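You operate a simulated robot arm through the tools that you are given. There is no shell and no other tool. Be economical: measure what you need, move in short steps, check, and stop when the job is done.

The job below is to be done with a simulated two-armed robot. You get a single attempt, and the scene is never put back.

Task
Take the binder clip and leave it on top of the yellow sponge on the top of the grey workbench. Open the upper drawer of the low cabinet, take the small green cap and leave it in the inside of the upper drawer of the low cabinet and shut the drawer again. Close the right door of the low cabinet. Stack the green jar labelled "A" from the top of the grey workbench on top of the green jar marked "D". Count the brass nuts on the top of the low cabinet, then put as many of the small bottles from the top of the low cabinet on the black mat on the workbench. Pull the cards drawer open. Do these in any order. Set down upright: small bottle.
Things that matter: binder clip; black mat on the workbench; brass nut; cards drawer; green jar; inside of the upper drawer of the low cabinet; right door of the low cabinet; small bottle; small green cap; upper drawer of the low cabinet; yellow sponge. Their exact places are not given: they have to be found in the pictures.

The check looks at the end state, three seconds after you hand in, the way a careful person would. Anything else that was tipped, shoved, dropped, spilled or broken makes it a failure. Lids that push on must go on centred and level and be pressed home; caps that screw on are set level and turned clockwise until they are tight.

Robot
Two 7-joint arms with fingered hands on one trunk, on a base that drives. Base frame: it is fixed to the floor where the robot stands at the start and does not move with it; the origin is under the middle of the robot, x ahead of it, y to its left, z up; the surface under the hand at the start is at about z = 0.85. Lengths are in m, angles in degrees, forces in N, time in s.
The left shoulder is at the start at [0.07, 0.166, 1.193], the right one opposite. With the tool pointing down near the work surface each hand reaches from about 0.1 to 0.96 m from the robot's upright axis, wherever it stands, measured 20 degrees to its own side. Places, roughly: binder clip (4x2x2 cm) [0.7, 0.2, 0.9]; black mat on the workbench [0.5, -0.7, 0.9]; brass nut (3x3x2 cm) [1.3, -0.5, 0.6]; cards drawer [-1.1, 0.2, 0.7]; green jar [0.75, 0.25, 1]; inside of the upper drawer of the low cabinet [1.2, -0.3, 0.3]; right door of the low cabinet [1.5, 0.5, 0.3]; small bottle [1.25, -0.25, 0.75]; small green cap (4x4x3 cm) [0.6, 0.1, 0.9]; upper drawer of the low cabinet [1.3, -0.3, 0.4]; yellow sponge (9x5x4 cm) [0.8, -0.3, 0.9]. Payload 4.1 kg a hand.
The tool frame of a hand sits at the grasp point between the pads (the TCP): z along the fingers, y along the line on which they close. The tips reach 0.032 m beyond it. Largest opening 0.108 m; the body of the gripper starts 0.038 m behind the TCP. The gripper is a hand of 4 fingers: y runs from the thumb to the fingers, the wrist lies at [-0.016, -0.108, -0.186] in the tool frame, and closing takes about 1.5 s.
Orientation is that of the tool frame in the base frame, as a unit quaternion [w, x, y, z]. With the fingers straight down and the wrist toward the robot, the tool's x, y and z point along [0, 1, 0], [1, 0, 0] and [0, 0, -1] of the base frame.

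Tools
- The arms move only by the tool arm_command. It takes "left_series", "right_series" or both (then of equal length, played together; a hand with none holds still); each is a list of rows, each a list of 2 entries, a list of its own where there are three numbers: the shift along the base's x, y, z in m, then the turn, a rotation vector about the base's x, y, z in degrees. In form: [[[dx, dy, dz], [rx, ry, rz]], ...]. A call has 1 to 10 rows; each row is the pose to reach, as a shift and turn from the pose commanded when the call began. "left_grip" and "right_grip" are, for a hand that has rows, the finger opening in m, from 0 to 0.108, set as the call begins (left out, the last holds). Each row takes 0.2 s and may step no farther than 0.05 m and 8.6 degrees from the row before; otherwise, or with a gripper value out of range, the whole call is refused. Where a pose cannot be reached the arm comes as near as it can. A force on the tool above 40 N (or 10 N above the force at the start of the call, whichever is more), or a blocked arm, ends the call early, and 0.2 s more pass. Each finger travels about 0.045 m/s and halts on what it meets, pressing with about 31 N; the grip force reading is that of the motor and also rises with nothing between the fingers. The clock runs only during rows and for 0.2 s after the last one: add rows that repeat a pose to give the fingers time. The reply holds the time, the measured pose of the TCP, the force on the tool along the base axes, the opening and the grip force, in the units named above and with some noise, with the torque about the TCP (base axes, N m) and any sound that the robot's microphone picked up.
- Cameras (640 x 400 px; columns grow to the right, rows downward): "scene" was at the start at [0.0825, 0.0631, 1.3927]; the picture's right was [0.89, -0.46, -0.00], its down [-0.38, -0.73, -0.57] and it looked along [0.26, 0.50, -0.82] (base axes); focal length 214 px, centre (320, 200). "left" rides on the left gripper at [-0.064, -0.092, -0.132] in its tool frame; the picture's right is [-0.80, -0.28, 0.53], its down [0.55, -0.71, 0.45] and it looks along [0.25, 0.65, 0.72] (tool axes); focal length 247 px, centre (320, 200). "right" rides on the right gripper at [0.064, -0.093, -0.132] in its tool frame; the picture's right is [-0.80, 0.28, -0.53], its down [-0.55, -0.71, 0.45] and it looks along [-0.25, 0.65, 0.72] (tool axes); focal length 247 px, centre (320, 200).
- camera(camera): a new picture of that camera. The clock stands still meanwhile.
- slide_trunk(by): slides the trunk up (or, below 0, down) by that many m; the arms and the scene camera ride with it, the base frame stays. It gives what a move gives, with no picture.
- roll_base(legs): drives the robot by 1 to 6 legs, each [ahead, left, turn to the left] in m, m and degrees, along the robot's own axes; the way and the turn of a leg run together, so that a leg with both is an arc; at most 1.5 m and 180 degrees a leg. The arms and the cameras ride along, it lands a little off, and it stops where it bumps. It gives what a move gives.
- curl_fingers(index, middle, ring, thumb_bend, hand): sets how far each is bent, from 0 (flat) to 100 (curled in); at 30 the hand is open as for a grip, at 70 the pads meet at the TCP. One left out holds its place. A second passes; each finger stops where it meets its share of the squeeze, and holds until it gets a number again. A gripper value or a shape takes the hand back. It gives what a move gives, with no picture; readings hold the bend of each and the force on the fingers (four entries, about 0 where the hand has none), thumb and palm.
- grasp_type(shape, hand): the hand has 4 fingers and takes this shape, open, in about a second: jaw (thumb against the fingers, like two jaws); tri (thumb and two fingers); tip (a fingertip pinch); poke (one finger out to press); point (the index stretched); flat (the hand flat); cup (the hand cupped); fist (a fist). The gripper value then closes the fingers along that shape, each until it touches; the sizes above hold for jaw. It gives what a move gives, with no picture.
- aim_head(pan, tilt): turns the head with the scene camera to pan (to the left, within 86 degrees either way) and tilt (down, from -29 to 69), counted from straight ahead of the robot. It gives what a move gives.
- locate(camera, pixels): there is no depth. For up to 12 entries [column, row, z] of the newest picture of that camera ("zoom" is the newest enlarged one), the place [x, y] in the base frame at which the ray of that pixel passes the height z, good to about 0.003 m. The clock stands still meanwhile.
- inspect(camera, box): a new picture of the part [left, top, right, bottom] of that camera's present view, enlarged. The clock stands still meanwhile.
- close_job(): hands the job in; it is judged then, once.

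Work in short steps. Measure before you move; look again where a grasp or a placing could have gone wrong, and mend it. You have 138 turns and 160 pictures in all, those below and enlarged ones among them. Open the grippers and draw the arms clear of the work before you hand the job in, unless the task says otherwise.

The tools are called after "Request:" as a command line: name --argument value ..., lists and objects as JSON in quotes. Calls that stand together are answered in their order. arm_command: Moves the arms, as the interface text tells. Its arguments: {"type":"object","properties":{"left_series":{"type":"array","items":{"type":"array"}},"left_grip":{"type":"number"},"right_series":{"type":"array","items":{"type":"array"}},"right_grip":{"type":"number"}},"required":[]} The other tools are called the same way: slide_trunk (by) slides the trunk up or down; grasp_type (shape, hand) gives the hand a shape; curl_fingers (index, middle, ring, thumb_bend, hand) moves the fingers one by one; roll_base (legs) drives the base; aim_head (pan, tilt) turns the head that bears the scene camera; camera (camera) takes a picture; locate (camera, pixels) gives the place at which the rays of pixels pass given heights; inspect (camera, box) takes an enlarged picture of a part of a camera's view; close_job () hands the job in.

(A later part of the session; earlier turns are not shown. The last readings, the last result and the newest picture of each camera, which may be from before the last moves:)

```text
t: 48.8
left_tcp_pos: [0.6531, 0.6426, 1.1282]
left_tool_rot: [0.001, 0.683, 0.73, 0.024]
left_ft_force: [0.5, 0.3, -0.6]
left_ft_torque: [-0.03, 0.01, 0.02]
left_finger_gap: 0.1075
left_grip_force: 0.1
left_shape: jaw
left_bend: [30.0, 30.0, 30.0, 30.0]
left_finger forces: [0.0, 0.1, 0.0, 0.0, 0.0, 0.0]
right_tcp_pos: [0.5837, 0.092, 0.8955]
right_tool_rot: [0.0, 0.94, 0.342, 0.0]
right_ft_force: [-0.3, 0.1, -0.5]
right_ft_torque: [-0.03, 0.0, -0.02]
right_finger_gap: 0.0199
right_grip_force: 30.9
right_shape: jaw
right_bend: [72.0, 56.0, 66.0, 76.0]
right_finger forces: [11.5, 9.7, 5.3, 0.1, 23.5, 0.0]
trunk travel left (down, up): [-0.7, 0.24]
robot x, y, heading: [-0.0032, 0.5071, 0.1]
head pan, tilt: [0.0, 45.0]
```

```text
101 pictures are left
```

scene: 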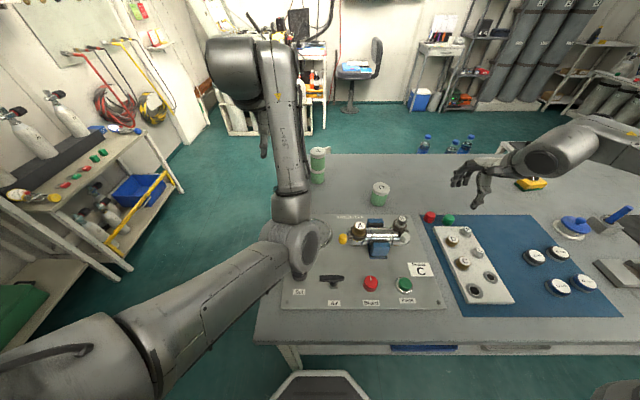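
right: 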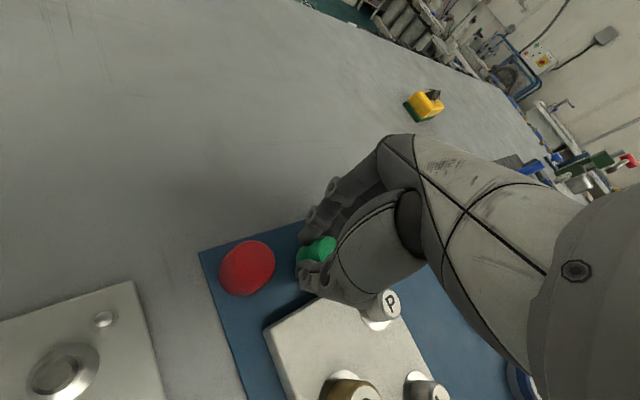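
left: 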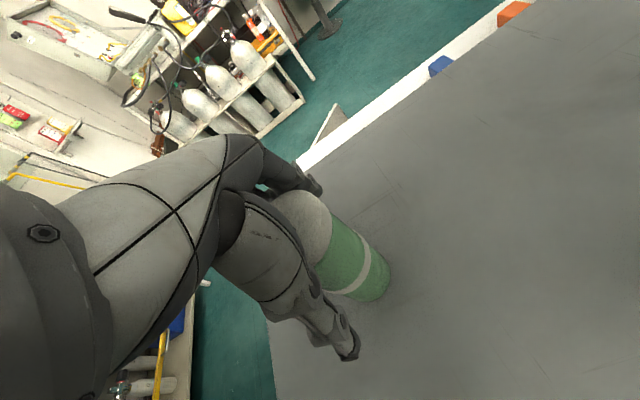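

Three fingers and the thumb hold the cap. I lift it.

Request:
arm_command --right_series '[[[0, 0, 0.02], [0, 0, 0]], [[0, 0, 0.06], [0, 0, 0]], [[0, 0, 0.1], [0, 0, 0]], [[0, 0, 0.14], [0, 0, 6]], [[0, 0, 0.18], [0, 0, 14]], [[-0.02, 0, 0.22], [0, 0, 22]], [[-0.04, 0, 0.22], [0, 0, 30]], [[-0.06, 0, 0.22], [0, 0, 38]], [[-0.08, 0, 0.22], [0, 0, 46]], [[-0.1, 0, 0.22], [0, 0, 52]]]'

Request:
camera --camera "right"

Request:
aim_head --pan -30 --tilt 30

Request:
camera --camera "scene"

```text
t: 51.0
left_tcp_pos: [0.6522, 0.6431, 1.1278]
left_tool_rot: [0.003, 0.683, 0.73, 0.024]
left_ft_force: [-0.4, -0.5, -0.3]
left_ft_torque: [0.01, -0.01, 0.01]
left_finger_gap: 0.1075
left_grip_force: 0.1
left_shape: jaw
left_bend: [30.0, 30.0, 30.0, 30.0]
left_finger forces: [0.1, 0.2, 0.1, 0.0, 0.1, 0.0]
right_tcp_pos: [0.4813, 0.0913, 1.1164]
right_tool_rot: [0.0, 0.693, 0.721, 0.001]
right_ft_force: [0.7, 0.2, 0.0]
right_ft_torque: [0.04, 0.01, -0.03]
right_finger_gap: 0.0198
right_grip_force: 31.1
right_shape: jaw
right_bend: [72.0, 56.0, 66.0, 76.0]
right_finger forces: [13.1, 10.3, 8.2, 0.1, 23.8, 0.0]
trunk travel left (down, up): [-0.7, 0.24]
robot x, y, heading: [-0.0005, 0.5034, -0.0]
head pan, tilt: [0.0, 45.0]
```

```text
100 pictures are left
```

right: 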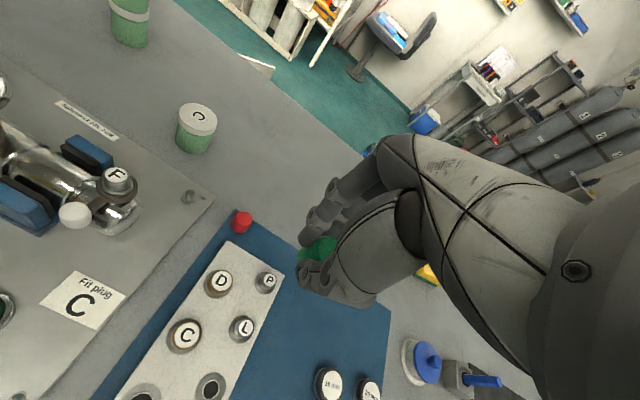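

```text
t: 52.0
left_tcp_pos: [0.6536, 0.6422, 1.128]
left_tool_rot: [0.002, 0.683, 0.73, 0.025]
left_ft_force: [0.9, -0.1, -0.6]
left_ft_torque: [0.03, 0.0, -0.02]
left_finger_gap: 0.1077
left_grip_force: 0.1
left_shape: jaw
left_bend: [30.0, 30.0, 30.0, 30.0]
left_finger forces: [0.0, 0.1, 0.0, 0.0, 0.0, 0.1]
right_tcp_pos: [0.4816, 0.0922, 1.1165]
right_tool_rot: [-0.001, 0.694, 0.72, 0.0]
right_ft_force: [-0.6, -0.4, 0.8]
right_ft_torque: [0.03, 0.02, -0.04]
right_finger_gap: 0.0197
right_grip_force: 31.3
right_shape: jaw
right_bend: [72.0, 56.0, 66.0, 76.0]
right_finger forces: [13.1, 10.3, 8.1, 0.1, 23.8, 0.0]
trunk travel left (down, up): [-0.7, 0.24]
robot x, y, heading: [-0.0017, 0.5007, 0.2]
head pan, tilt: [-30.0, 30.0]
```

```text
99 pictures are left
```

scene: 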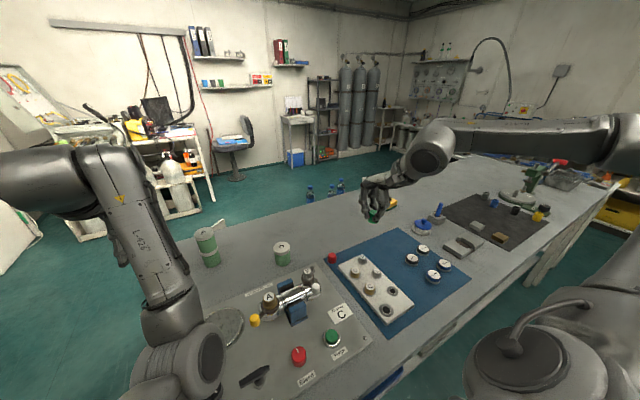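

The cap is held. I measure floor positions of the furniture around for the route around the left end.

Request:
locate --camera "scene" --pixels '[[195, 212, 0.0], [160, 222, 0.0], [215, 200, 0.0], [235, 180, 0.0], [297, 168, 0.0], [300, 190, 0.0], [370, 150, 0.0], [225, 218, 0.3], [310, 200, 0.6]]'

Request:
aim_head --pan 35 --tilt 35

Request:
camera --camera "scene"

```text
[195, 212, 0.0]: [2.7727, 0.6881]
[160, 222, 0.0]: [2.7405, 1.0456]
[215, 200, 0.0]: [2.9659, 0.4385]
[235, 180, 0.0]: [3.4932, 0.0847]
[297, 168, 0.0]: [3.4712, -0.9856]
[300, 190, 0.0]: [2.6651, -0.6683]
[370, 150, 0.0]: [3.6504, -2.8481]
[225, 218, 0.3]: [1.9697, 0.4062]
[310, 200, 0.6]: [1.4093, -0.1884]
```

```text
t: 53.3
left_tcp_pos: [0.6531, 0.6421, 1.1286]
left_tool_rot: [0.003, 0.683, 0.73, 0.025]
left_ft_force: [0.7, 0.6, -0.3]
left_ft_torque: [0.0, 0.03, 0.02]
left_finger_gap: 0.1076
left_grip_force: 0.1
left_shape: jaw
left_bend: [30.0, 30.0, 30.0, 30.0]
left_finger forces: [0.1, 0.0, 0.0, 0.0, 0.0, 0.0]
right_tcp_pos: [0.4826, 0.0911, 1.1161]
right_tool_rot: [0.0, 0.694, 0.72, 0.0]
right_ft_force: [0.4, 0.4, 0.8]
right_ft_torque: [0.0, 0.04, -0.02]
right_finger_gap: 0.0198
right_grip_force: 30.8
right_shape: jaw
right_bend: [72.0, 56.0, 66.0, 76.0]
right_finger forces: [13.2, 10.3, 8.1, 0.0, 23.9, 0.1]
trunk travel left (down, up): [-0.7, 0.24]
robot x, y, heading: [0.0014, 0.4994, 0.0]
head pan, tilt: [35.0, 35.0]
```

```text
98 pictures are left
```

scene: 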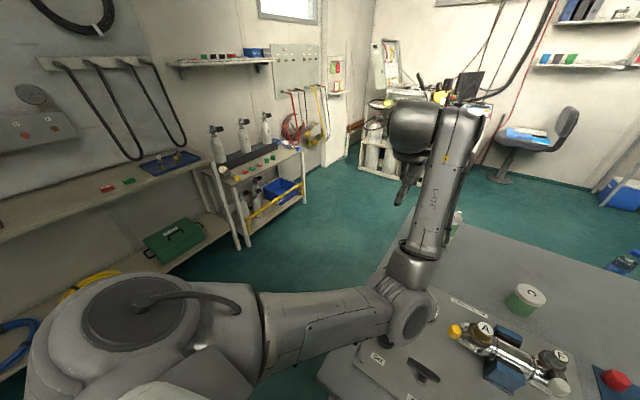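

I check the cart's floor points on the left for clearance and raise the trunk slightly.

Request:
locate --camera "scene" --pixels '[[240, 248, 0.0], [305, 202, 0.0], [362, 170, 0.0], [230, 235, 0.0], [500, 182, 0.0]]'

Request:
slide_trunk --by 0.12

Request:
roll_base --legs '[[0, 0.85, 0]]'

Request:
camera --camera "scene"

```text
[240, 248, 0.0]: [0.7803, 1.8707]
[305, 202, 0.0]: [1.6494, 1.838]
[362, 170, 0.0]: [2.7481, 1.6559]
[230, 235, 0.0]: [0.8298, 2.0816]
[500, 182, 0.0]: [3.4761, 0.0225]
```

```text
t: 54.8
left_tcp_pos: [0.6545, 0.6434, 1.2481]
left_tool_rot: [0.001, 0.683, 0.73, 0.024]
left_ft_force: [-0.3, -0.4, 0.0]
left_ft_torque: [-0.02, 0.02, 0.0]
left_finger_gap: 0.108
left_grip_force: 0.1
left_shape: jaw
left_bend: [30.0, 30.0, 30.0, 30.0]
left_finger forces: [0.0, 0.0, 0.1, 0.0, 0.1, 0.0]
right_tcp_pos: [0.481, 0.0901, 1.2346]
right_tool_rot: [-0.001, 0.693, 0.721, 0.0]
right_ft_force: [0.1, 1.0, 0.3]
right_ft_torque: [0.01, 0.0, 0.02]
right_finger_gap: 0.02
right_grip_force: 30.7
right_shape: jaw
right_bend: [72.0, 56.0, 66.0, 76.0]
right_finger forces: [13.1, 10.4, 8.1, 0.1, 23.7, 0.0]
trunk travel left (down, up): [-0.82, 0.12]
robot x, y, heading: [-0.0005, 0.5019, -0.0]
head pan, tilt: [35.0, 35.0]
```

```text
t: 56.0
left_tcp_pos: [0.6471, 0.6649, 1.2487]
left_tool_rot: [0.001, 0.689, 0.725, 0.025]
left_ft_force: [0.3, 0.2, 0.1]
left_ft_torque: [0.0, 0.0, -0.02]
left_finger_gap: 0.1077
left_grip_force: 0.1
left_shape: jaw
left_bend: [30.0, 30.0, 30.0, 30.0]
left_finger forces: [0.0, 0.1, 0.0, 0.0, 0.1, 0.0]
right_tcp_pos: [0.466, 0.1157, 1.2361]
right_tool_rot: [0.0, 0.7, 0.714, 0.0]
right_ft_force: [-0.8, -0.4, -0.4]
right_ft_torque: [0.0, -0.02, -0.03]
right_finger_gap: 0.0197
right_grip_force: 31.2
right_shape: jaw
right_bend: [72.0, 56.0, 66.0, 76.0]
right_finger forces: [13.1, 10.4, 8.4, 0.1, 23.8, 0.1]
trunk travel left (down, up): [-0.82, 0.12]
robot x, y, heading: [-0.0067, 0.5432, -0.6]
head pan, tilt: [35.0, 35.0]
stopped in leg 1: the robot was blocked; the commanded pose is now the measured one
```

```text
97 pictures are left
```

scene: 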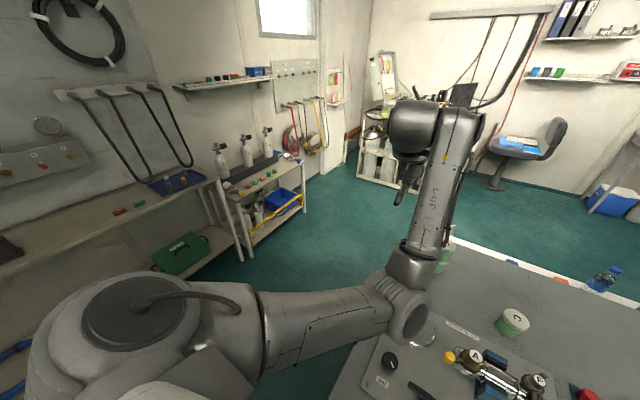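

Something blocked the base, likely the bench's left leg. I look down there first.

Request:
aim_head --pan 20 --tilt 69

Request:
camera --camera "scene"

```text
t: 57.0
left_tcp_pos: [0.6478, 0.6656, 1.2488]
left_tool_rot: [0.001, 0.689, 0.724, 0.025]
left_ft_force: [-0.1, -0.2, 0.1]
left_ft_torque: [-0.01, 0.03, 0.01]
left_finger_gap: 0.1079
left_grip_force: 0.1
left_shape: jaw
left_bend: [30.0, 30.0, 30.0, 30.0]
left_finger forces: [0.0, 0.0, 0.0, 0.1, 0.0, 0.0]
right_tcp_pos: [0.4671, 0.116, 1.2361]
right_tool_rot: [0.0, 0.7, 0.714, -0.001]
right_ft_force: [0.2, 0.2, -0.7]
right_ft_torque: [-0.01, 0.0, 0.0]
right_finger_gap: 0.0195
right_grip_force: 30.8
right_shape: jaw
right_bend: [72.0, 56.0, 66.0, 76.0]
right_finger forces: [13.2, 10.4, 8.5, 0.0, 23.8, 0.0]
trunk travel left (down, up): [-0.82, 0.12]
robot x, y, heading: [-0.0088, 0.5333, -1.0]
head pan, tilt: [20.0, 68.8]
```

```text
96 pictures are left
```

scene: 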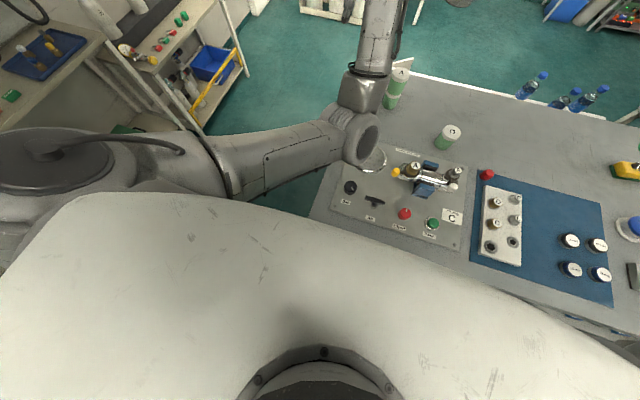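

I back off 0.25 m from the bench, then strafe left.

Request:
roll_base --legs '[[-0.25, 0, 0.8], [0, 0.85, 0]]'

Request:
aim_head --pan 0 --tilt 35

Request:
camera --camera "scene"

```text
t: 62.9
left_tcp_pos: [0.38, 1.5344, 1.2494]
left_tool_rot: [0.002, 0.675, 0.738, 0.025]
left_ft_force: [0.2, -0.2, -0.4]
left_ft_torque: [0.01, -0.05, 0.0]
left_finger_gap: 0.1078
left_grip_force: 0.1
left_shape: jaw
left_bend: [30.0, 30.0, 30.0, 30.0]
left_finger forces: [0.0, 0.0, 0.0, 0.1, 0.0, 0.0]
right_tcp_pos: [0.2198, 0.9777, 1.2357]
right_tool_rot: [0.001, 0.687, 0.727, 0.0]
right_ft_force: [-0.4, 0.1, 0.3]
right_ft_torque: [0.03, -0.01, 0.0]
right_finger_gap: 0.0197
right_grip_force: 31.7
right_shape: jaw
right_bend: [72.0, 56.0, 66.0, 76.0]
right_finger forces: [13.2, 10.4, 8.5, 0.0, 23.7, 0.0]
trunk travel left (down, up): [-0.82, 0.12]
robot x, y, heading: [-0.2728, 1.3841, 1.4]
head pan, tilt: [20.0, 68.8]
```

```text
t: 63.9
left_tcp_pos: [0.3812, 1.5348, 1.2485]
left_tool_rot: [0.002, 0.675, 0.738, 0.025]
left_ft_force: [-0.7, 0.7, -0.7]
left_ft_torque: [-0.03, 0.01, 0.0]
left_finger_gap: 0.1078
left_grip_force: 0.0
left_shape: jaw
left_bend: [30.0, 30.0, 30.0, 30.0]
left_finger forces: [0.0, 0.0, 0.0, 0.0, 0.0, 0.0]
right_tcp_pos: [0.2189, 0.9798, 1.2351]
right_tool_rot: [0.001, 0.687, 0.726, 0.0]
right_ft_force: [0.1, -1.1, 0.5]
right_ft_torque: [-0.01, -0.02, 0.01]
right_finger_gap: 0.0195
right_grip_force: 30.6
right_shape: jaw
right_bend: [72.0, 56.0, 66.0, 76.0]
right_finger forces: [13.2, 10.4, 8.5, 0.0, 23.7, 0.0]
trunk travel left (down, up): [-0.82, 0.12]
robot x, y, heading: [-0.2757, 1.3831, 1.2]
head pan, tilt: [0.0, 35.0]
```

```text
95 pictures are left
```

scene: 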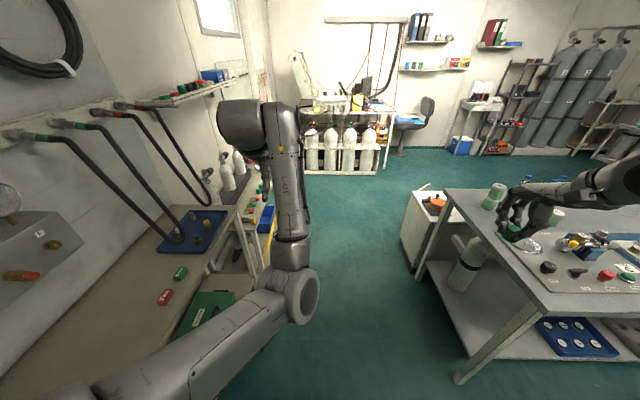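

The corridor is clear. I go forward between bench and cart, shifted 0.1 m right, then turn right 90°.

Request:
roll_base --legs '[[1.2, -0.1, -1.3], [0.5, 0, 0], [0, 0, -90]]'

Request:
camera --camera "scene"

```text
t: 76.5
left_tcp_pos: [1.6095, 0.6626, 1.2483]
left_tool_rot: [0.019, 0.999, 0.042, 0.017]
left_ft_force: [0.0, -0.5, 0.4]
left_ft_torque: [-0.04, -0.01, 0.0]
left_finger_gap: 0.1078
left_grip_force: 0.1
left_shape: jaw
left_bend: [30.0, 30.0, 30.0, 30.0]
left_finger forces: [0.1, 0.0, 0.0, 0.0, 0.1, 0.0]
right_tcp_pos: [1.0555, 0.8254, 1.2363]
right_tool_rot: [-0.002, 1.0, 0.026, 0.0]
right_ft_force: [-0.4, 0.5, 0.5]
right_ft_torque: [0.0, 0.03, 0.01]
right_finger_gap: 0.0194
right_grip_force: 30.7
right_shape: jaw
right_bend: [72.0, 56.0, 66.0, 76.0]
right_finger forces: [13.1, 10.5, 8.7, 0.0, 23.1, 0.0]
trunk travel left (down, up): [-0.82, 0.12]
robot x, y, heading: [1.4596, 1.3165, -88.8]
head pan, tilt: [0.0, 35.0]
```

```text
94 pictures are left
```

scene: 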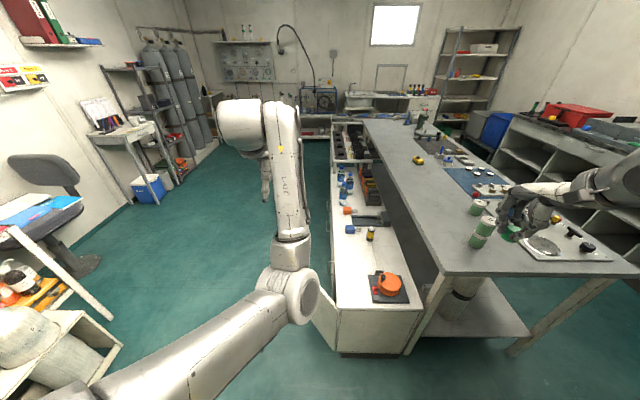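

I strafe left 0.65 m, advance 1.0 m and turn right to face the cabinet front.

Request:
roll_base --legs '[[0, 0.65, -1.2], [1.0, 0, 0], [0, 0, -90]]'

Request:
aim_head --pan 0 --tilt 50

Request:
camera --camera "scene"

```text
t: 88.7
left_tcp_pos: [1.4337, 0.2079, 1.2486]
left_tool_rot: [0.025, 0.723, -0.69, -0.002]
left_ft_force: [0.6, -0.6, -0.1]
left_ft_torque: [0.03, -0.06, 0.01]
left_finger_gap: 0.1072
left_grip_force: 0.1
left_shape: jaw
left_bend: [30.0, 30.0, 30.0, 30.0]
left_finger forces: [0.1, 0.1, 0.1, 0.0, 0.0, 0.0]
right_tcp_pos: [1.6174, 0.7562, 1.2356]
right_tool_rot: [-0.001, 0.712, -0.702, 0.0]
right_ft_force: [-0.1, 0.4, 0.2]
right_ft_torque: [0.01, 0.0, -0.02]
right_finger_gap: 0.0193
right_grip_force: 31.2
right_shape: jaw
right_bend: [72.0, 56.0, 66.0, 77.0]
right_finger forces: [13.2, 11.9, 10.2, 0.0, 22.0, 0.1]
trunk travel left (down, up): [-0.82, 0.12]
robot x, y, heading: [2.0924, 0.336, 178.8]
head pan, tilt: [0.0, 35.0]
```

```text
t: 89.4
left_tcp_pos: [1.4334, 0.2085, 1.2495]
left_tool_rot: [0.024, 0.723, -0.69, -0.002]
left_ft_force: [-0.2, -1.0, 0.0]
left_ft_torque: [0.0, -0.03, 0.01]
left_finger_gap: 0.1077
left_grip_force: 0.1
left_shape: jaw
left_bend: [30.0, 30.0, 30.0, 30.0]
left_finger forces: [0.0, 0.0, 0.0, 0.0, 0.1, 0.1]
right_tcp_pos: [1.6175, 0.7557, 1.236]
right_tool_rot: [0.001, 0.712, -0.702, 0.0]
right_ft_force: [0.2, -0.2, -0.3]
right_ft_torque: [-0.03, -0.04, -0.04]
right_finger_gap: 0.0194
right_grip_force: 30.8
right_shape: jaw
right_bend: [72.0, 56.0, 66.0, 77.0]
right_finger forces: [13.1, 11.9, 10.1, 0.1, 21.9, 0.0]
trunk travel left (down, up): [-0.82, 0.12]
robot x, y, heading: [2.0897, 0.3323, 178.8]
head pan, tilt: [0.0, 50.0]
```

```text
93 pictures are left
```

scene: 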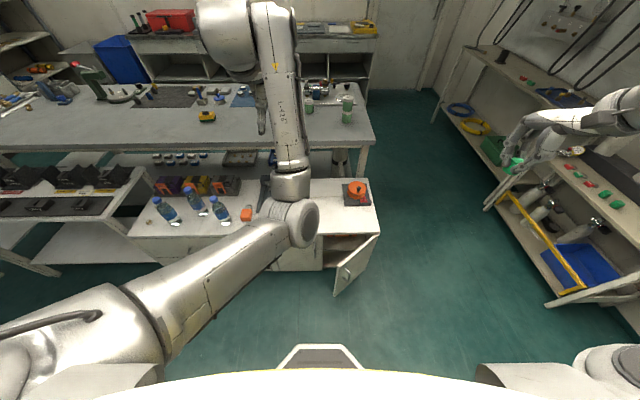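

I strafe 0.5 m to my left so the drawers and bottles are ahead, and zoom on the cabinet.

Request:
roll_base --legs '[[0, 0.5, 1.2]]'

Request:
aim_head --pan -5 --tilt 45

Request:
camera --camera "scene"

```text
t: 92.4
left_tcp_pos: [1.4328, -0.3149, 1.2498]
left_tool_rot: [0.026, 0.732, -0.68, -0.002]
left_ft_force: [-0.1, 0.9, -0.3]
left_ft_torque: [-0.01, 0.02, -0.01]
left_finger_gap: 0.1078
left_grip_force: 0.0
left_shape: jaw
left_bend: [30.0, 30.0, 30.0, 30.0]
left_finger forces: [0.0, 0.1, 0.0, 0.0, 0.0, 0.1]
right_tcp_pos: [1.6018, 0.2388, 1.2355]
right_tool_rot: [0.0, 0.722, -0.692, 0.0]
right_ft_force: [-0.9, 0.6, 0.9]
right_ft_torque: [-0.02, -0.04, -0.02]
right_finger_gap: 0.0191
right_grip_force: 30.8
right_shape: jaw
right_bend: [72.0, 56.0, 66.0, 77.0]
right_finger forces: [13.2, 12.0, 10.1, 0.1, 21.9, 0.1]
trunk travel left (down, up): [-0.82, 0.12]
robot x, y, heading: [2.0879, -0.1758, -179.4]
head pan, tilt: [0.0, 50.0]
```

```text
t: 93.1
left_tcp_pos: [1.4349, -0.3159, 1.2493]
left_tool_rot: [0.024, 0.732, -0.681, -0.002]
left_ft_force: [0.5, 1.0, 0.3]
left_ft_torque: [0.03, 0.01, -0.01]
left_finger_gap: 0.1077
left_grip_force: 0.1
left_shape: jaw
left_bend: [30.0, 30.0, 30.0, 30.0]
left_finger forces: [0.0, 0.0, 0.0, 0.0, 0.0, 0.1]
right_tcp_pos: [1.6019, 0.2379, 1.2357]
right_tool_rot: [-0.001, 0.722, -0.692, 0.001]
right_ft_force: [-0.2, 0.6, -0.3]
right_ft_torque: [0.02, 0.02, -0.01]
right_finger_gap: 0.0193
right_grip_force: 31.2
right_shape: jaw
right_bend: [72.0, 56.0, 66.0, 77.0]
right_finger forces: [13.1, 11.9, 10.2, 0.0, 21.9, 0.0]
trunk travel left (down, up): [-0.82, 0.12]
robot x, y, heading: [2.0865, -0.1714, -179.4]
head pan, tilt: [-5.0, 45.0]
```

```text
92 pictures are left
```

scene: 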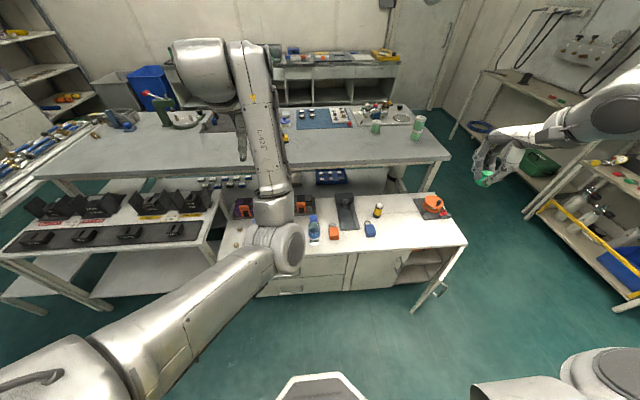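

I zoom on the drawer fronts and the cabinet top.

Request:
inspect --camera "scene" --box '[220, 180, 476, 340]'

Request:
inspect --camera "right" --box '[0, 0, 640, 400]'

Request:
inspect --camera "left" --box '[0, 0, 640, 400]'

```text
2.50 times, centred on (348, 260) of scene
```

zoom: 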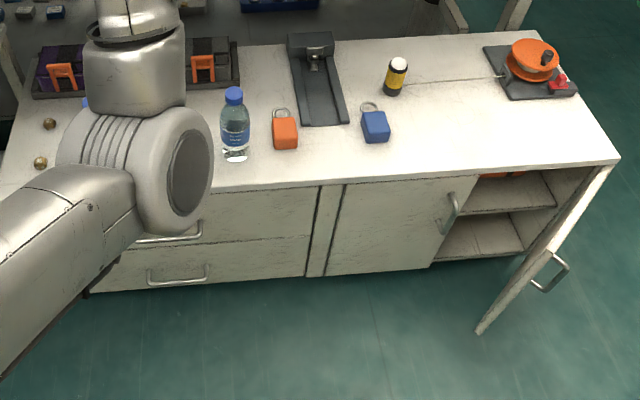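

```text
1.00 times, centred on (320, 200) of right (not enlarged: the box is as wide or as high as the picture)
```

zoom: 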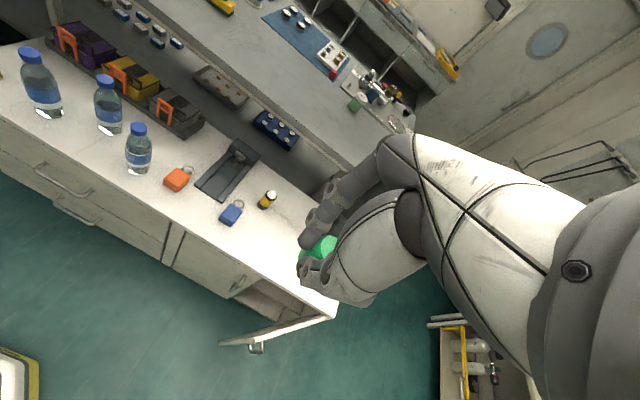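

```text
1.00 times, centred on (320, 200) of left (not enlarged: the box is as wide or as high as the picture)
```

zoom: 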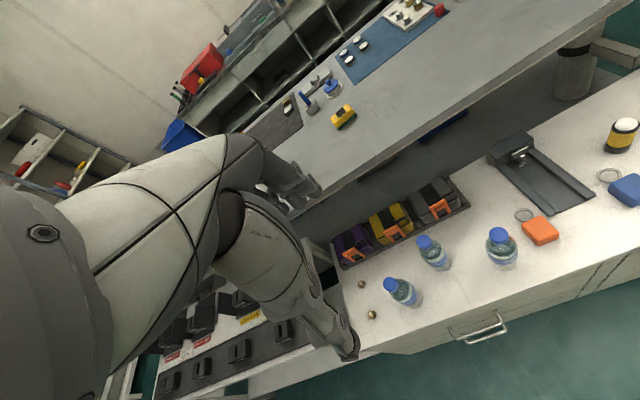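

Two nuts are seen so far. I triangulate the cabinet top height and handles using common points: cabinet right-front corner and a bottle's base.

Request:
locate --camera "scene" --pixels '[[467, 244, 0.55], [467, 244, 0.65], [314, 243, 0.55], [314, 243, 0.65], [346, 254, 0.55], [346, 254, 0.65], [274, 276, 0.4], [274, 276, 0.5], [301, 271, 0.4], [301, 271, 0.5], [342, 291, 0.0], [342, 291, 0.1]]'

Request:
locate --camera "right" --pixels '[[337, 317, 0.55], [337, 317, 0.65], [138, 170, 0.55], [138, 170, 0.65], [36, 165, 0.4], [36, 165, 0.5], [92, 195, 0.4], [92, 195, 0.5], [180, 226, 0.55], [180, 226, 0.65]]'

Request:
locate --camera "left" --pixels '[[500, 265, 0.55], [500, 265, 0.65], [457, 342, 0.4], [457, 342, 0.5], [507, 324, 0.4], [507, 324, 0.5], [361, 285, 0.6], [372, 315, 0.6], [441, 267, 0.6], [412, 303, 0.6]]'

```text
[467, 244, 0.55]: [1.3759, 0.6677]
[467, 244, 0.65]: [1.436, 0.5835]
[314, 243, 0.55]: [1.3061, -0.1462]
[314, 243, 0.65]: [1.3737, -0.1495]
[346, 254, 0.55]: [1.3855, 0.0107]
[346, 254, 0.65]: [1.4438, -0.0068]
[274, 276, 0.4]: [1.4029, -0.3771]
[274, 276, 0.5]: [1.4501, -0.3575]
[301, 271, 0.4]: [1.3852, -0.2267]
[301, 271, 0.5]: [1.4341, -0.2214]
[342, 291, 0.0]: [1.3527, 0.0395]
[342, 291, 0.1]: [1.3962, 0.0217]
```

```text
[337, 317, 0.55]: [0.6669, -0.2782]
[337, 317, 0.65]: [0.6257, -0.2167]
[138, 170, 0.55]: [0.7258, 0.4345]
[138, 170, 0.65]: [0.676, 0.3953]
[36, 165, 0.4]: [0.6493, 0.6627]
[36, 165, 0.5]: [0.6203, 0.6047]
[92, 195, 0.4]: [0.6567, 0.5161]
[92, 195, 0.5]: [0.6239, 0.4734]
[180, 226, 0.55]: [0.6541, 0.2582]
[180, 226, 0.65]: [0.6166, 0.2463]
```

```text
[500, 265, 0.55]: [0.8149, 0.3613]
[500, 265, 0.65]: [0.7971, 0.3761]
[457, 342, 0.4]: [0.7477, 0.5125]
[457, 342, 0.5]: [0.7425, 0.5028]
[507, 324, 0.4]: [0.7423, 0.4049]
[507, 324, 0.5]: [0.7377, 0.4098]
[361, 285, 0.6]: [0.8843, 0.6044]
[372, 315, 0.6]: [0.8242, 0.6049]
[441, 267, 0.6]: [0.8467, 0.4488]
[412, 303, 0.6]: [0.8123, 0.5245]
```

The left/right locates used older pictures; from the scene the cabinet face is x≈1.41, and the upper handle spans y≈−0.37…−0.22 at z≈0.47. I swing the left hand away from above the bottles and pitch it to point forward.

Request:
arm_command --left_series '[[[0.01, -0.03, 0], [0, 8, 0]], [[0.02, -0.06, 0], [0, 16, 0]], [[0.03, -0.09, 0], [0, 24, 0]], [[0.04, -0.12, 0], [0, 32, 0]], [[0.05, -0.15, 0], [0, 40, 0]], [[0.06, -0.18, 0], [0, 48, 0]], [[0.07, -0.18, 0], [0, 56, 0]], [[0.08, -0.18, 0], [0, 64, 0]], [[0.09, -0.18, 0], [0, 72, 0]], [[0.1, -0.18, 0], [0, 80, 0]]]' --right_series '[[[0, 0, 0.02], [0, 0, 0]], [[0, 0, 0.04], [0, 0, 0]], [[0, 0, 0.06], [0, 0, 0]], [[0, 0, 0.08], [0, 0, 0]], [[0, 0, 0.1], [0, 0, 0]], [[0, 0, 0.12], [0, 0, 0]], [[0, 0, 0.14], [0, 0, 0]], [[0, 0, 0.16], [0, 0, 0]], [[0, 0, 0.18], [0, 0, 0]], [[0, 0, 0.2], [0, 0, 0]]]'

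Request:
camera --camera "left"

Request:
camera --camera "scene"

```text
t: 95.3
left_tcp_pos: [1.5344, -0.4961, 1.2491]
left_tool_rot: [0.456, 0.56, -0.504, -0.473]
left_ft_force: [0.2, -0.6, 0.4]
left_ft_torque: [-0.01, 0.01, -0.03]
left_finger_gap: 0.108
left_grip_force: 0.0
left_shape: jaw
left_bend: [30.0, 30.0, 30.0, 30.0]
left_finger forces: [0.0, 0.1, 0.1, 0.0, 0.0, 0.0]
right_tcp_pos: [1.6036, 0.2368, 1.437]
right_tool_rot: [0.0, 0.722, -0.692, -0.001]
right_ft_force: [0.2, -1.2, -0.7]
right_ft_torque: [0.06, 0.04, -0.04]
right_finger_gap: 0.019
right_grip_force: 31.3
right_shape: jaw
right_bend: [72.0, 56.0, 66.0, 77.0]
right_finger forces: [12.2, 12.2, 11.2, 0.1, 22.1, 0.1]
trunk travel left (down, up): [-0.82, 0.12]
robot x, y, heading: [2.087, -0.1719, -179.5]
head pan, tilt: [-5.0, 45.0]
```

```text
88 pictures are left
```

left: 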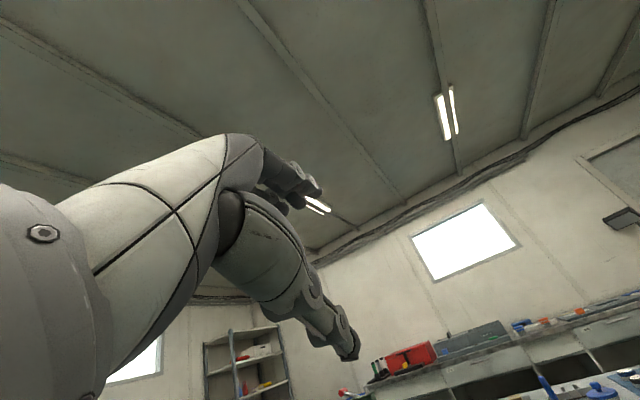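

```text
87 pictures are left
```

scene: 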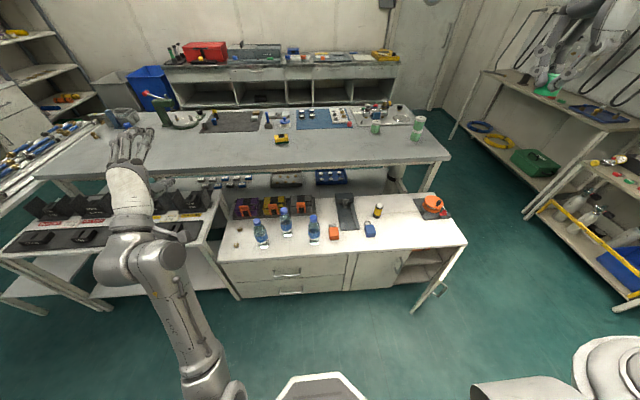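

The cabinet is now fully visible. I zoom on the left part for the nuts, bottles and handles.

Request:
inspect --camera "scene" --box '[212, 190, 372, 300]'

Request:
inspect --camera "scene" --box '[330, 180, 490, 320]'

Request:
locate --camera "scene" --pixels '[[274, 273, 0.47], [299, 271, 0.47], [280, 295, 0.3], [303, 292, 0.3], [312, 241, 0.6], [286, 237, 0.6], [262, 246, 0.6], [346, 254, 0.6], [220, 263, 0.6]]'

```text
3.64 times, centred on (292, 245) of scene
```

zoom: 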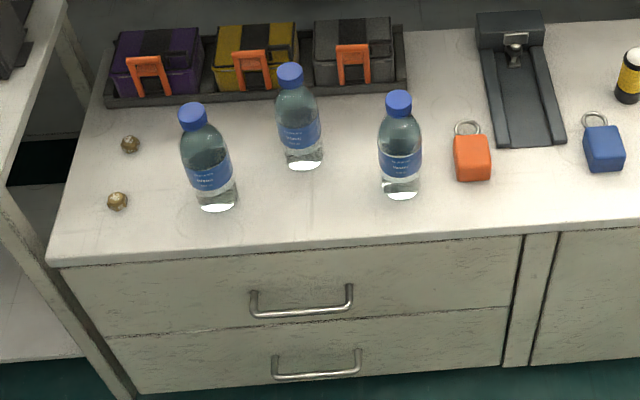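

```text
2.86 times, centred on (410, 250) of scene
```

zoom: 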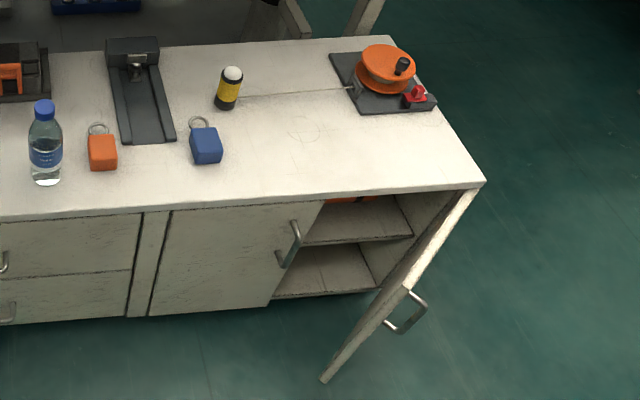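

```text
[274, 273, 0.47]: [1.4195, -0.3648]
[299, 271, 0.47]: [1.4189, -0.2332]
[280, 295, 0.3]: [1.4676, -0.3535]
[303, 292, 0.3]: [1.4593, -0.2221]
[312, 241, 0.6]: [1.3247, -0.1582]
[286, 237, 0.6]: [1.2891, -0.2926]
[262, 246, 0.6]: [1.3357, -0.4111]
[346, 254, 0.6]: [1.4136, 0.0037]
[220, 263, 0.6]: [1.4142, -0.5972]
```

Two brass nuts only, so two bottles. Bar of the upper handle: x≈1.443, y −0.37…−0.225, z≈0.488. I lower the trunk 0.6 m.

Request:
slide_trunk --by -0.6

Request:
camera --camera "scene"

```text
refused: -0.6 is not a number from -0.4 to 0.4
```

```text
84 pictures are left
```

scene: 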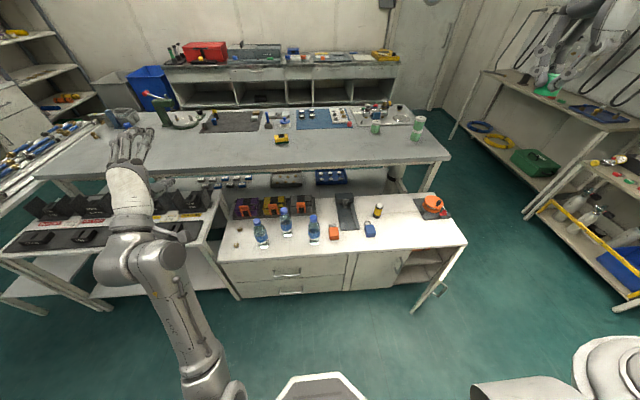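

The slide limit is 0.4 per call; I do it in two.

Request:
slide_trunk --by -0.35

Request:
slide_trunk --by -0.25

Request:
camera --camera "scene"

```text
t: 98.7
left_tcp_pos: [1.5348, -0.4958, 0.8979]
left_tool_rot: [0.456, 0.56, -0.506, -0.473]
left_ft_force: [-0.2, 0.2, -1.4]
left_ft_torque: [0.01, 0.01, 0.0]
left_finger_gap: 0.108
left_grip_force: 0.0
left_shape: jaw
left_bend: [30.0, 30.0, 30.0, 30.0]
left_finger forces: [0.1, 0.0, 0.0, 0.1, 0.0, 0.1]
right_tcp_pos: [1.6015, 0.2376, 1.086]
right_tool_rot: [0.0, 0.722, -0.692, 0.0]
right_ft_force: [-0.1, 0.2, -0.6]
right_ft_torque: [-0.03, -0.03, 0.01]
right_finger_gap: 0.0192
right_grip_force: 30.9
right_shape: jaw
right_bend: [72.0, 56.0, 66.0, 77.0]
right_finger forces: [12.2, 12.1, 11.3, 0.0, 22.1, 0.1]
trunk travel left (down, up): [-0.47, 0.47]
robot x, y, heading: [2.0906, -0.1738, -179.5]
head pan, tilt: [-5.0, 45.0]
```

```text
t: 101.3
left_tcp_pos: [1.5338, -0.4957, 0.6484]
left_tool_rot: [0.456, 0.559, -0.505, -0.473]
left_ft_force: [-0.9, 0.3, 0.0]
left_ft_torque: [-0.01, 0.0, 0.02]
left_finger_gap: 0.1081
left_grip_force: 0.0
left_shape: jaw
left_bend: [30.0, 30.0, 30.0, 30.0]
left_finger forces: [0.1, 0.0, 0.1, 0.1, 0.1, 0.0]
right_tcp_pos: [1.6029, 0.2381, 0.8367]
right_tool_rot: [0.0, 0.722, -0.692, 0.0]
right_ft_force: [0.2, -0.4, -1.0]
right_ft_torque: [0.02, 0.01, -0.03]
right_finger_gap: 0.0194
right_grip_force: 31.4
right_shape: jaw
right_bend: [72.0, 56.0, 66.0, 77.0]
right_finger forces: [12.2, 12.1, 11.3, 0.0, 22.0, 0.1]
trunk travel left (down, up): [-0.22, 0.72]
robot x, y, heading: [2.0868, -0.171, -179.4]
head pan, tilt: [-5.0, 45.0]
```

```text
83 pictures are left
```

scene: 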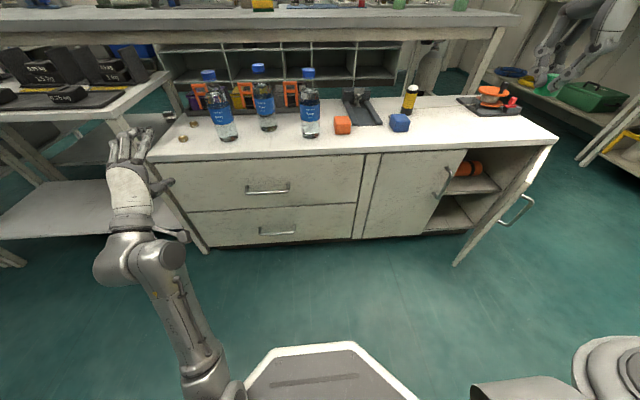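

A better view: upper handle bar at row ~191. I zoom to measure it from this second viewpoint.

Request:
inspect --camera "scene" --box '[228, 150, 308, 250]'

Request:
locate --camera "scene" --pixels '[[247, 191, 0.45], [247, 191, 0.5], [289, 190, 0.45], [289, 190, 0.5], [268, 153, 0.6], [268, 153, 0.65], [262, 234, 0.3], [294, 232, 0.3], [225, 140, 0.6], [268, 131, 0.6], [311, 137, 0.6]]'

```text
4.00 times, centred on (268, 200) of scene
```

zoom: 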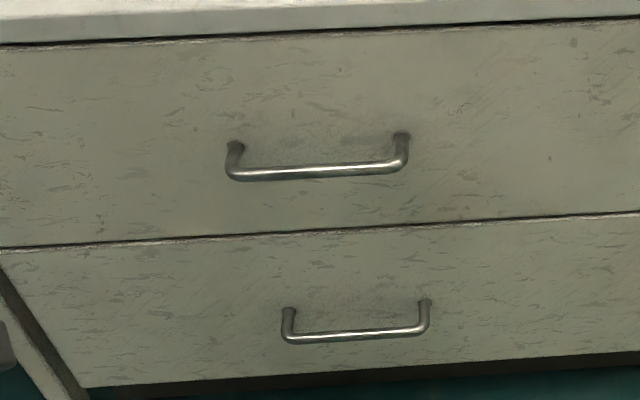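

```text
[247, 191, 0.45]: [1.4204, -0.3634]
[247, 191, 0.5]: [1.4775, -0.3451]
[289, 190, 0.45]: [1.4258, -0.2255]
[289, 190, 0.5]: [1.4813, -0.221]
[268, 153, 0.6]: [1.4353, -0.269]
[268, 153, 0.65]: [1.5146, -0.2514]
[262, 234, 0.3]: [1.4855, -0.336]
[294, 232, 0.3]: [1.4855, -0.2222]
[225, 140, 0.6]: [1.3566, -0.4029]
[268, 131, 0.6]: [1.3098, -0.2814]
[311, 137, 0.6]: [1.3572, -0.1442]
```

Combining views: cabinet top ≈0.575, bar ≈ (1.415, −0.36…−0.225, 0.43). I bring the left hand in front of the bar at a safe distance and check visually.

Request:
arm_command --left_series '[[[0, 0.03, -0.03], [-2, 4, -1]], [[0, 0.06, -0.06], [-4, 8, -2]], [[0, 0.09, -0.09], [-4, 8, -2]], [[0, 0.12, -0.12], [-4, 8, -2]], [[0, 0.15, -0.15], [-4, 8, -2]], [[0, 0.18, -0.18], [-4, 8, -2]], [[0, 0.205, -0.21], [-4, 8, -2]], [[0, 0.205, -0.218], [-4, 8, -2]], [[0, 0.205, -0.218], [-4, 8, -2]]]' --left_grip 0.08

Request:
camera --camera "scene"

Request:
inspect --camera "scene" --box '[208, 130, 328, 250]'

```text
t: 103.3
left_tcp_pos: [1.5339, -0.3017, 0.4263]
left_tool_rot: [0.513, 0.482, -0.513, -0.49]
left_ft_force: [-0.2, -0.5, 0.2]
left_ft_torque: [0.0, 0.02, 0.02]
left_finger_gap: 0.0803
left_grip_force: 0.0
left_shape: jaw
left_bend: [26.0, 36.0, 34.0, 58.0]
left_finger forces: [0.1, 0.0, 0.1, 0.0, 0.1, 0.0]
right_tcp_pos: [1.6028, 0.2383, 0.836]
right_tool_rot: [0.0, 0.722, -0.692, 0.0]
right_ft_force: [-0.9, 0.3, -0.7]
right_ft_torque: [0.0, 0.03, -0.03]
right_finger_gap: 0.019
right_grip_force: 31.1
right_shape: jaw
right_bend: [72.0, 56.0, 65.0, 77.0]
right_finger forces: [12.2, 12.1, 11.2, 0.0, 22.1, 0.0]
trunk travel left (down, up): [-0.22, 0.72]
robot x, y, heading: [2.084, -0.1707, -179.6]
head pan, tilt: [-5.0, 45.0]
```

```text
81 pictures are left
```

scene: 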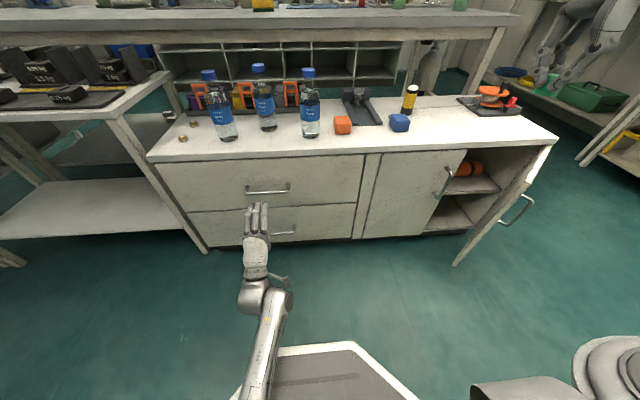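

```text
3.33 times, centred on (268, 190) of scene
```

zoom: 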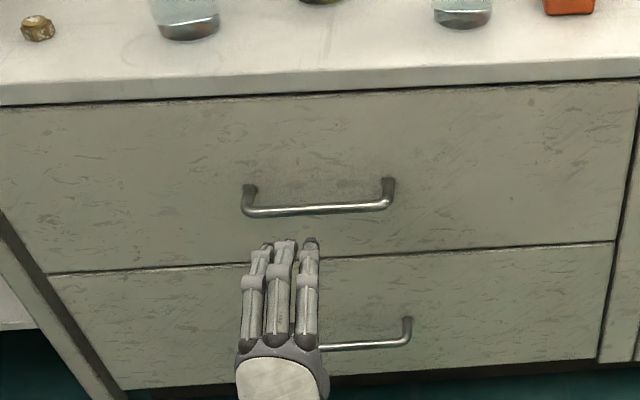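

Laterally aligned. I advance to tips just before the bar (TCP x≈1.475) and look.

Request:
arm_command --left_series '[[[-0.03, 0.003, 0], [0, 0, 0]], [[-0.055, 0.003, 0], [0, 0, 0]], [[-0.055, 0.003, 0], [0, 0, 0]]]'

Request:
inspect --camera "scene" --box '[228, 150, 308, 230]'

Request:
camera --camera "left"

```text
t: 104.1
left_tcp_pos: [1.4835, -0.3078, 0.4148]
left_tool_rot: [-0.515, -0.486, 0.518, 0.48]
left_ft_force: [-0.9, -0.7, -0.1]
left_ft_torque: [0.02, 0.0, 0.02]
left_finger_gap: 0.0802
left_grip_force: 0.0
left_shape: jaw
left_bend: [26.0, 36.0, 34.0, 58.0]
left_finger forces: [0.0, 0.0, 0.1, 0.1, 0.0, 0.1]
right_tcp_pos: [1.6016, 0.2376, 0.8367]
right_tool_rot: [-0.001, 0.722, -0.692, 0.0]
right_ft_force: [-0.2, -0.2, 0.1]
right_ft_torque: [-0.03, -0.02, -0.03]
right_finger_gap: 0.0191
right_grip_force: 31.4
right_shape: jaw
right_bend: [72.0, 56.0, 65.0, 77.0]
right_finger forces: [12.2, 12.0, 11.4, 0.1, 22.0, 0.1]
trunk travel left (down, up): [-0.22, 0.72]
robot x, y, heading: [2.09, -0.1685, -179.5]
head pan, tilt: [-5.0, 45.0]
```

```text
5.00 times, centred on (268, 190) of scene
```

zoom: 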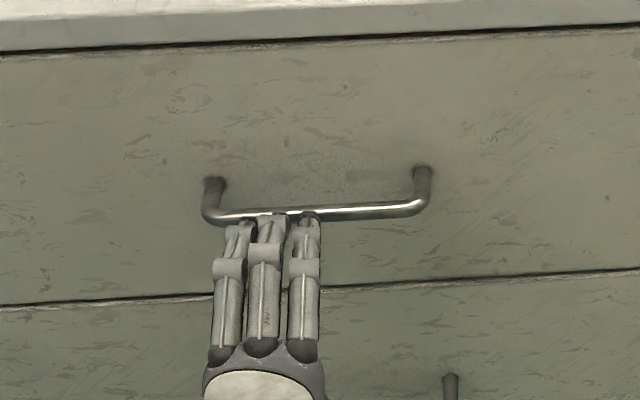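

```text
78 pictures are left
```

left: 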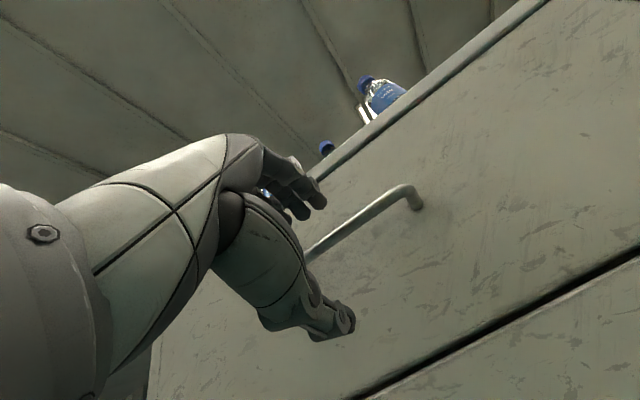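

The left view shows the bar passing between fingers and thumb. I check its height with the left camera.

Request:
locate --camera "left" --pixels '[[395, 192, 0.42], [395, 192, 0.44], [395, 192, 0.46], [340, 234, 0.42], [340, 234, 0.44], [340, 234, 0.46]]'

Request:
locate --camera "scene" --pixels '[[286, 192, 0.42], [286, 192, 0.44], [286, 192, 0.46]]'

```text
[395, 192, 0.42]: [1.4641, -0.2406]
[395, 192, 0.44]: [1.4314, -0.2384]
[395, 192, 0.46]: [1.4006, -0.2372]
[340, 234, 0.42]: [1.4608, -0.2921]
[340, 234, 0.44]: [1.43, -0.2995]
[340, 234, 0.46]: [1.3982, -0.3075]
```

```text
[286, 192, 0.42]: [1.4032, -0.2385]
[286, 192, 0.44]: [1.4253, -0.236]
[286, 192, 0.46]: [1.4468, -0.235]
```

Bar at x≈1.428, z≈0.442. The hand sags a bit, so I first correct height and y, then look at the reading.

Request:
arm_command --left_series '[[[0, 0, 0.015], [0, 0, 0]], [[0, 0, 0.015], [0, 0, 0]], [[0, 0, 0.015], [0, 0, 0]]]'

```text
t: 105.1
left_tcp_pos: [1.4821, -0.3106, 0.4317]
left_tool_rot: [-0.52, -0.481, 0.521, 0.477]
left_ft_force: [-0.8, -0.2, 0.5]
left_ft_torque: [-0.01, -0.03, 0.01]
left_finger_gap: 0.08
left_grip_force: 0.1
left_shape: jaw
left_bend: [26.0, 36.0, 34.0, 58.0]
left_finger forces: [0.0, 0.1, 0.0, 0.0, 0.0, 0.1]
right_tcp_pos: [1.6022, 0.238, 0.8349]
right_tool_rot: [-0.001, 0.722, -0.692, -0.001]
right_ft_force: [0.5, 0.0, -0.4]
right_ft_torque: [0.01, 0.01, -0.03]
right_finger_gap: 0.019
right_grip_force: 30.6
right_shape: jaw
right_bend: [72.0, 56.0, 65.0, 77.0]
right_finger forces: [12.1, 12.1, 11.3, 0.0, 22.1, 0.0]
trunk travel left (down, up): [-0.22, 0.72]
robot x, y, heading: [2.0869, -0.1697, -179.6]
head pan, tilt: [-5.0, 45.0]
stopped in row 3 (left hand): the arm was blocked; the commanded pose is now the measured one
```

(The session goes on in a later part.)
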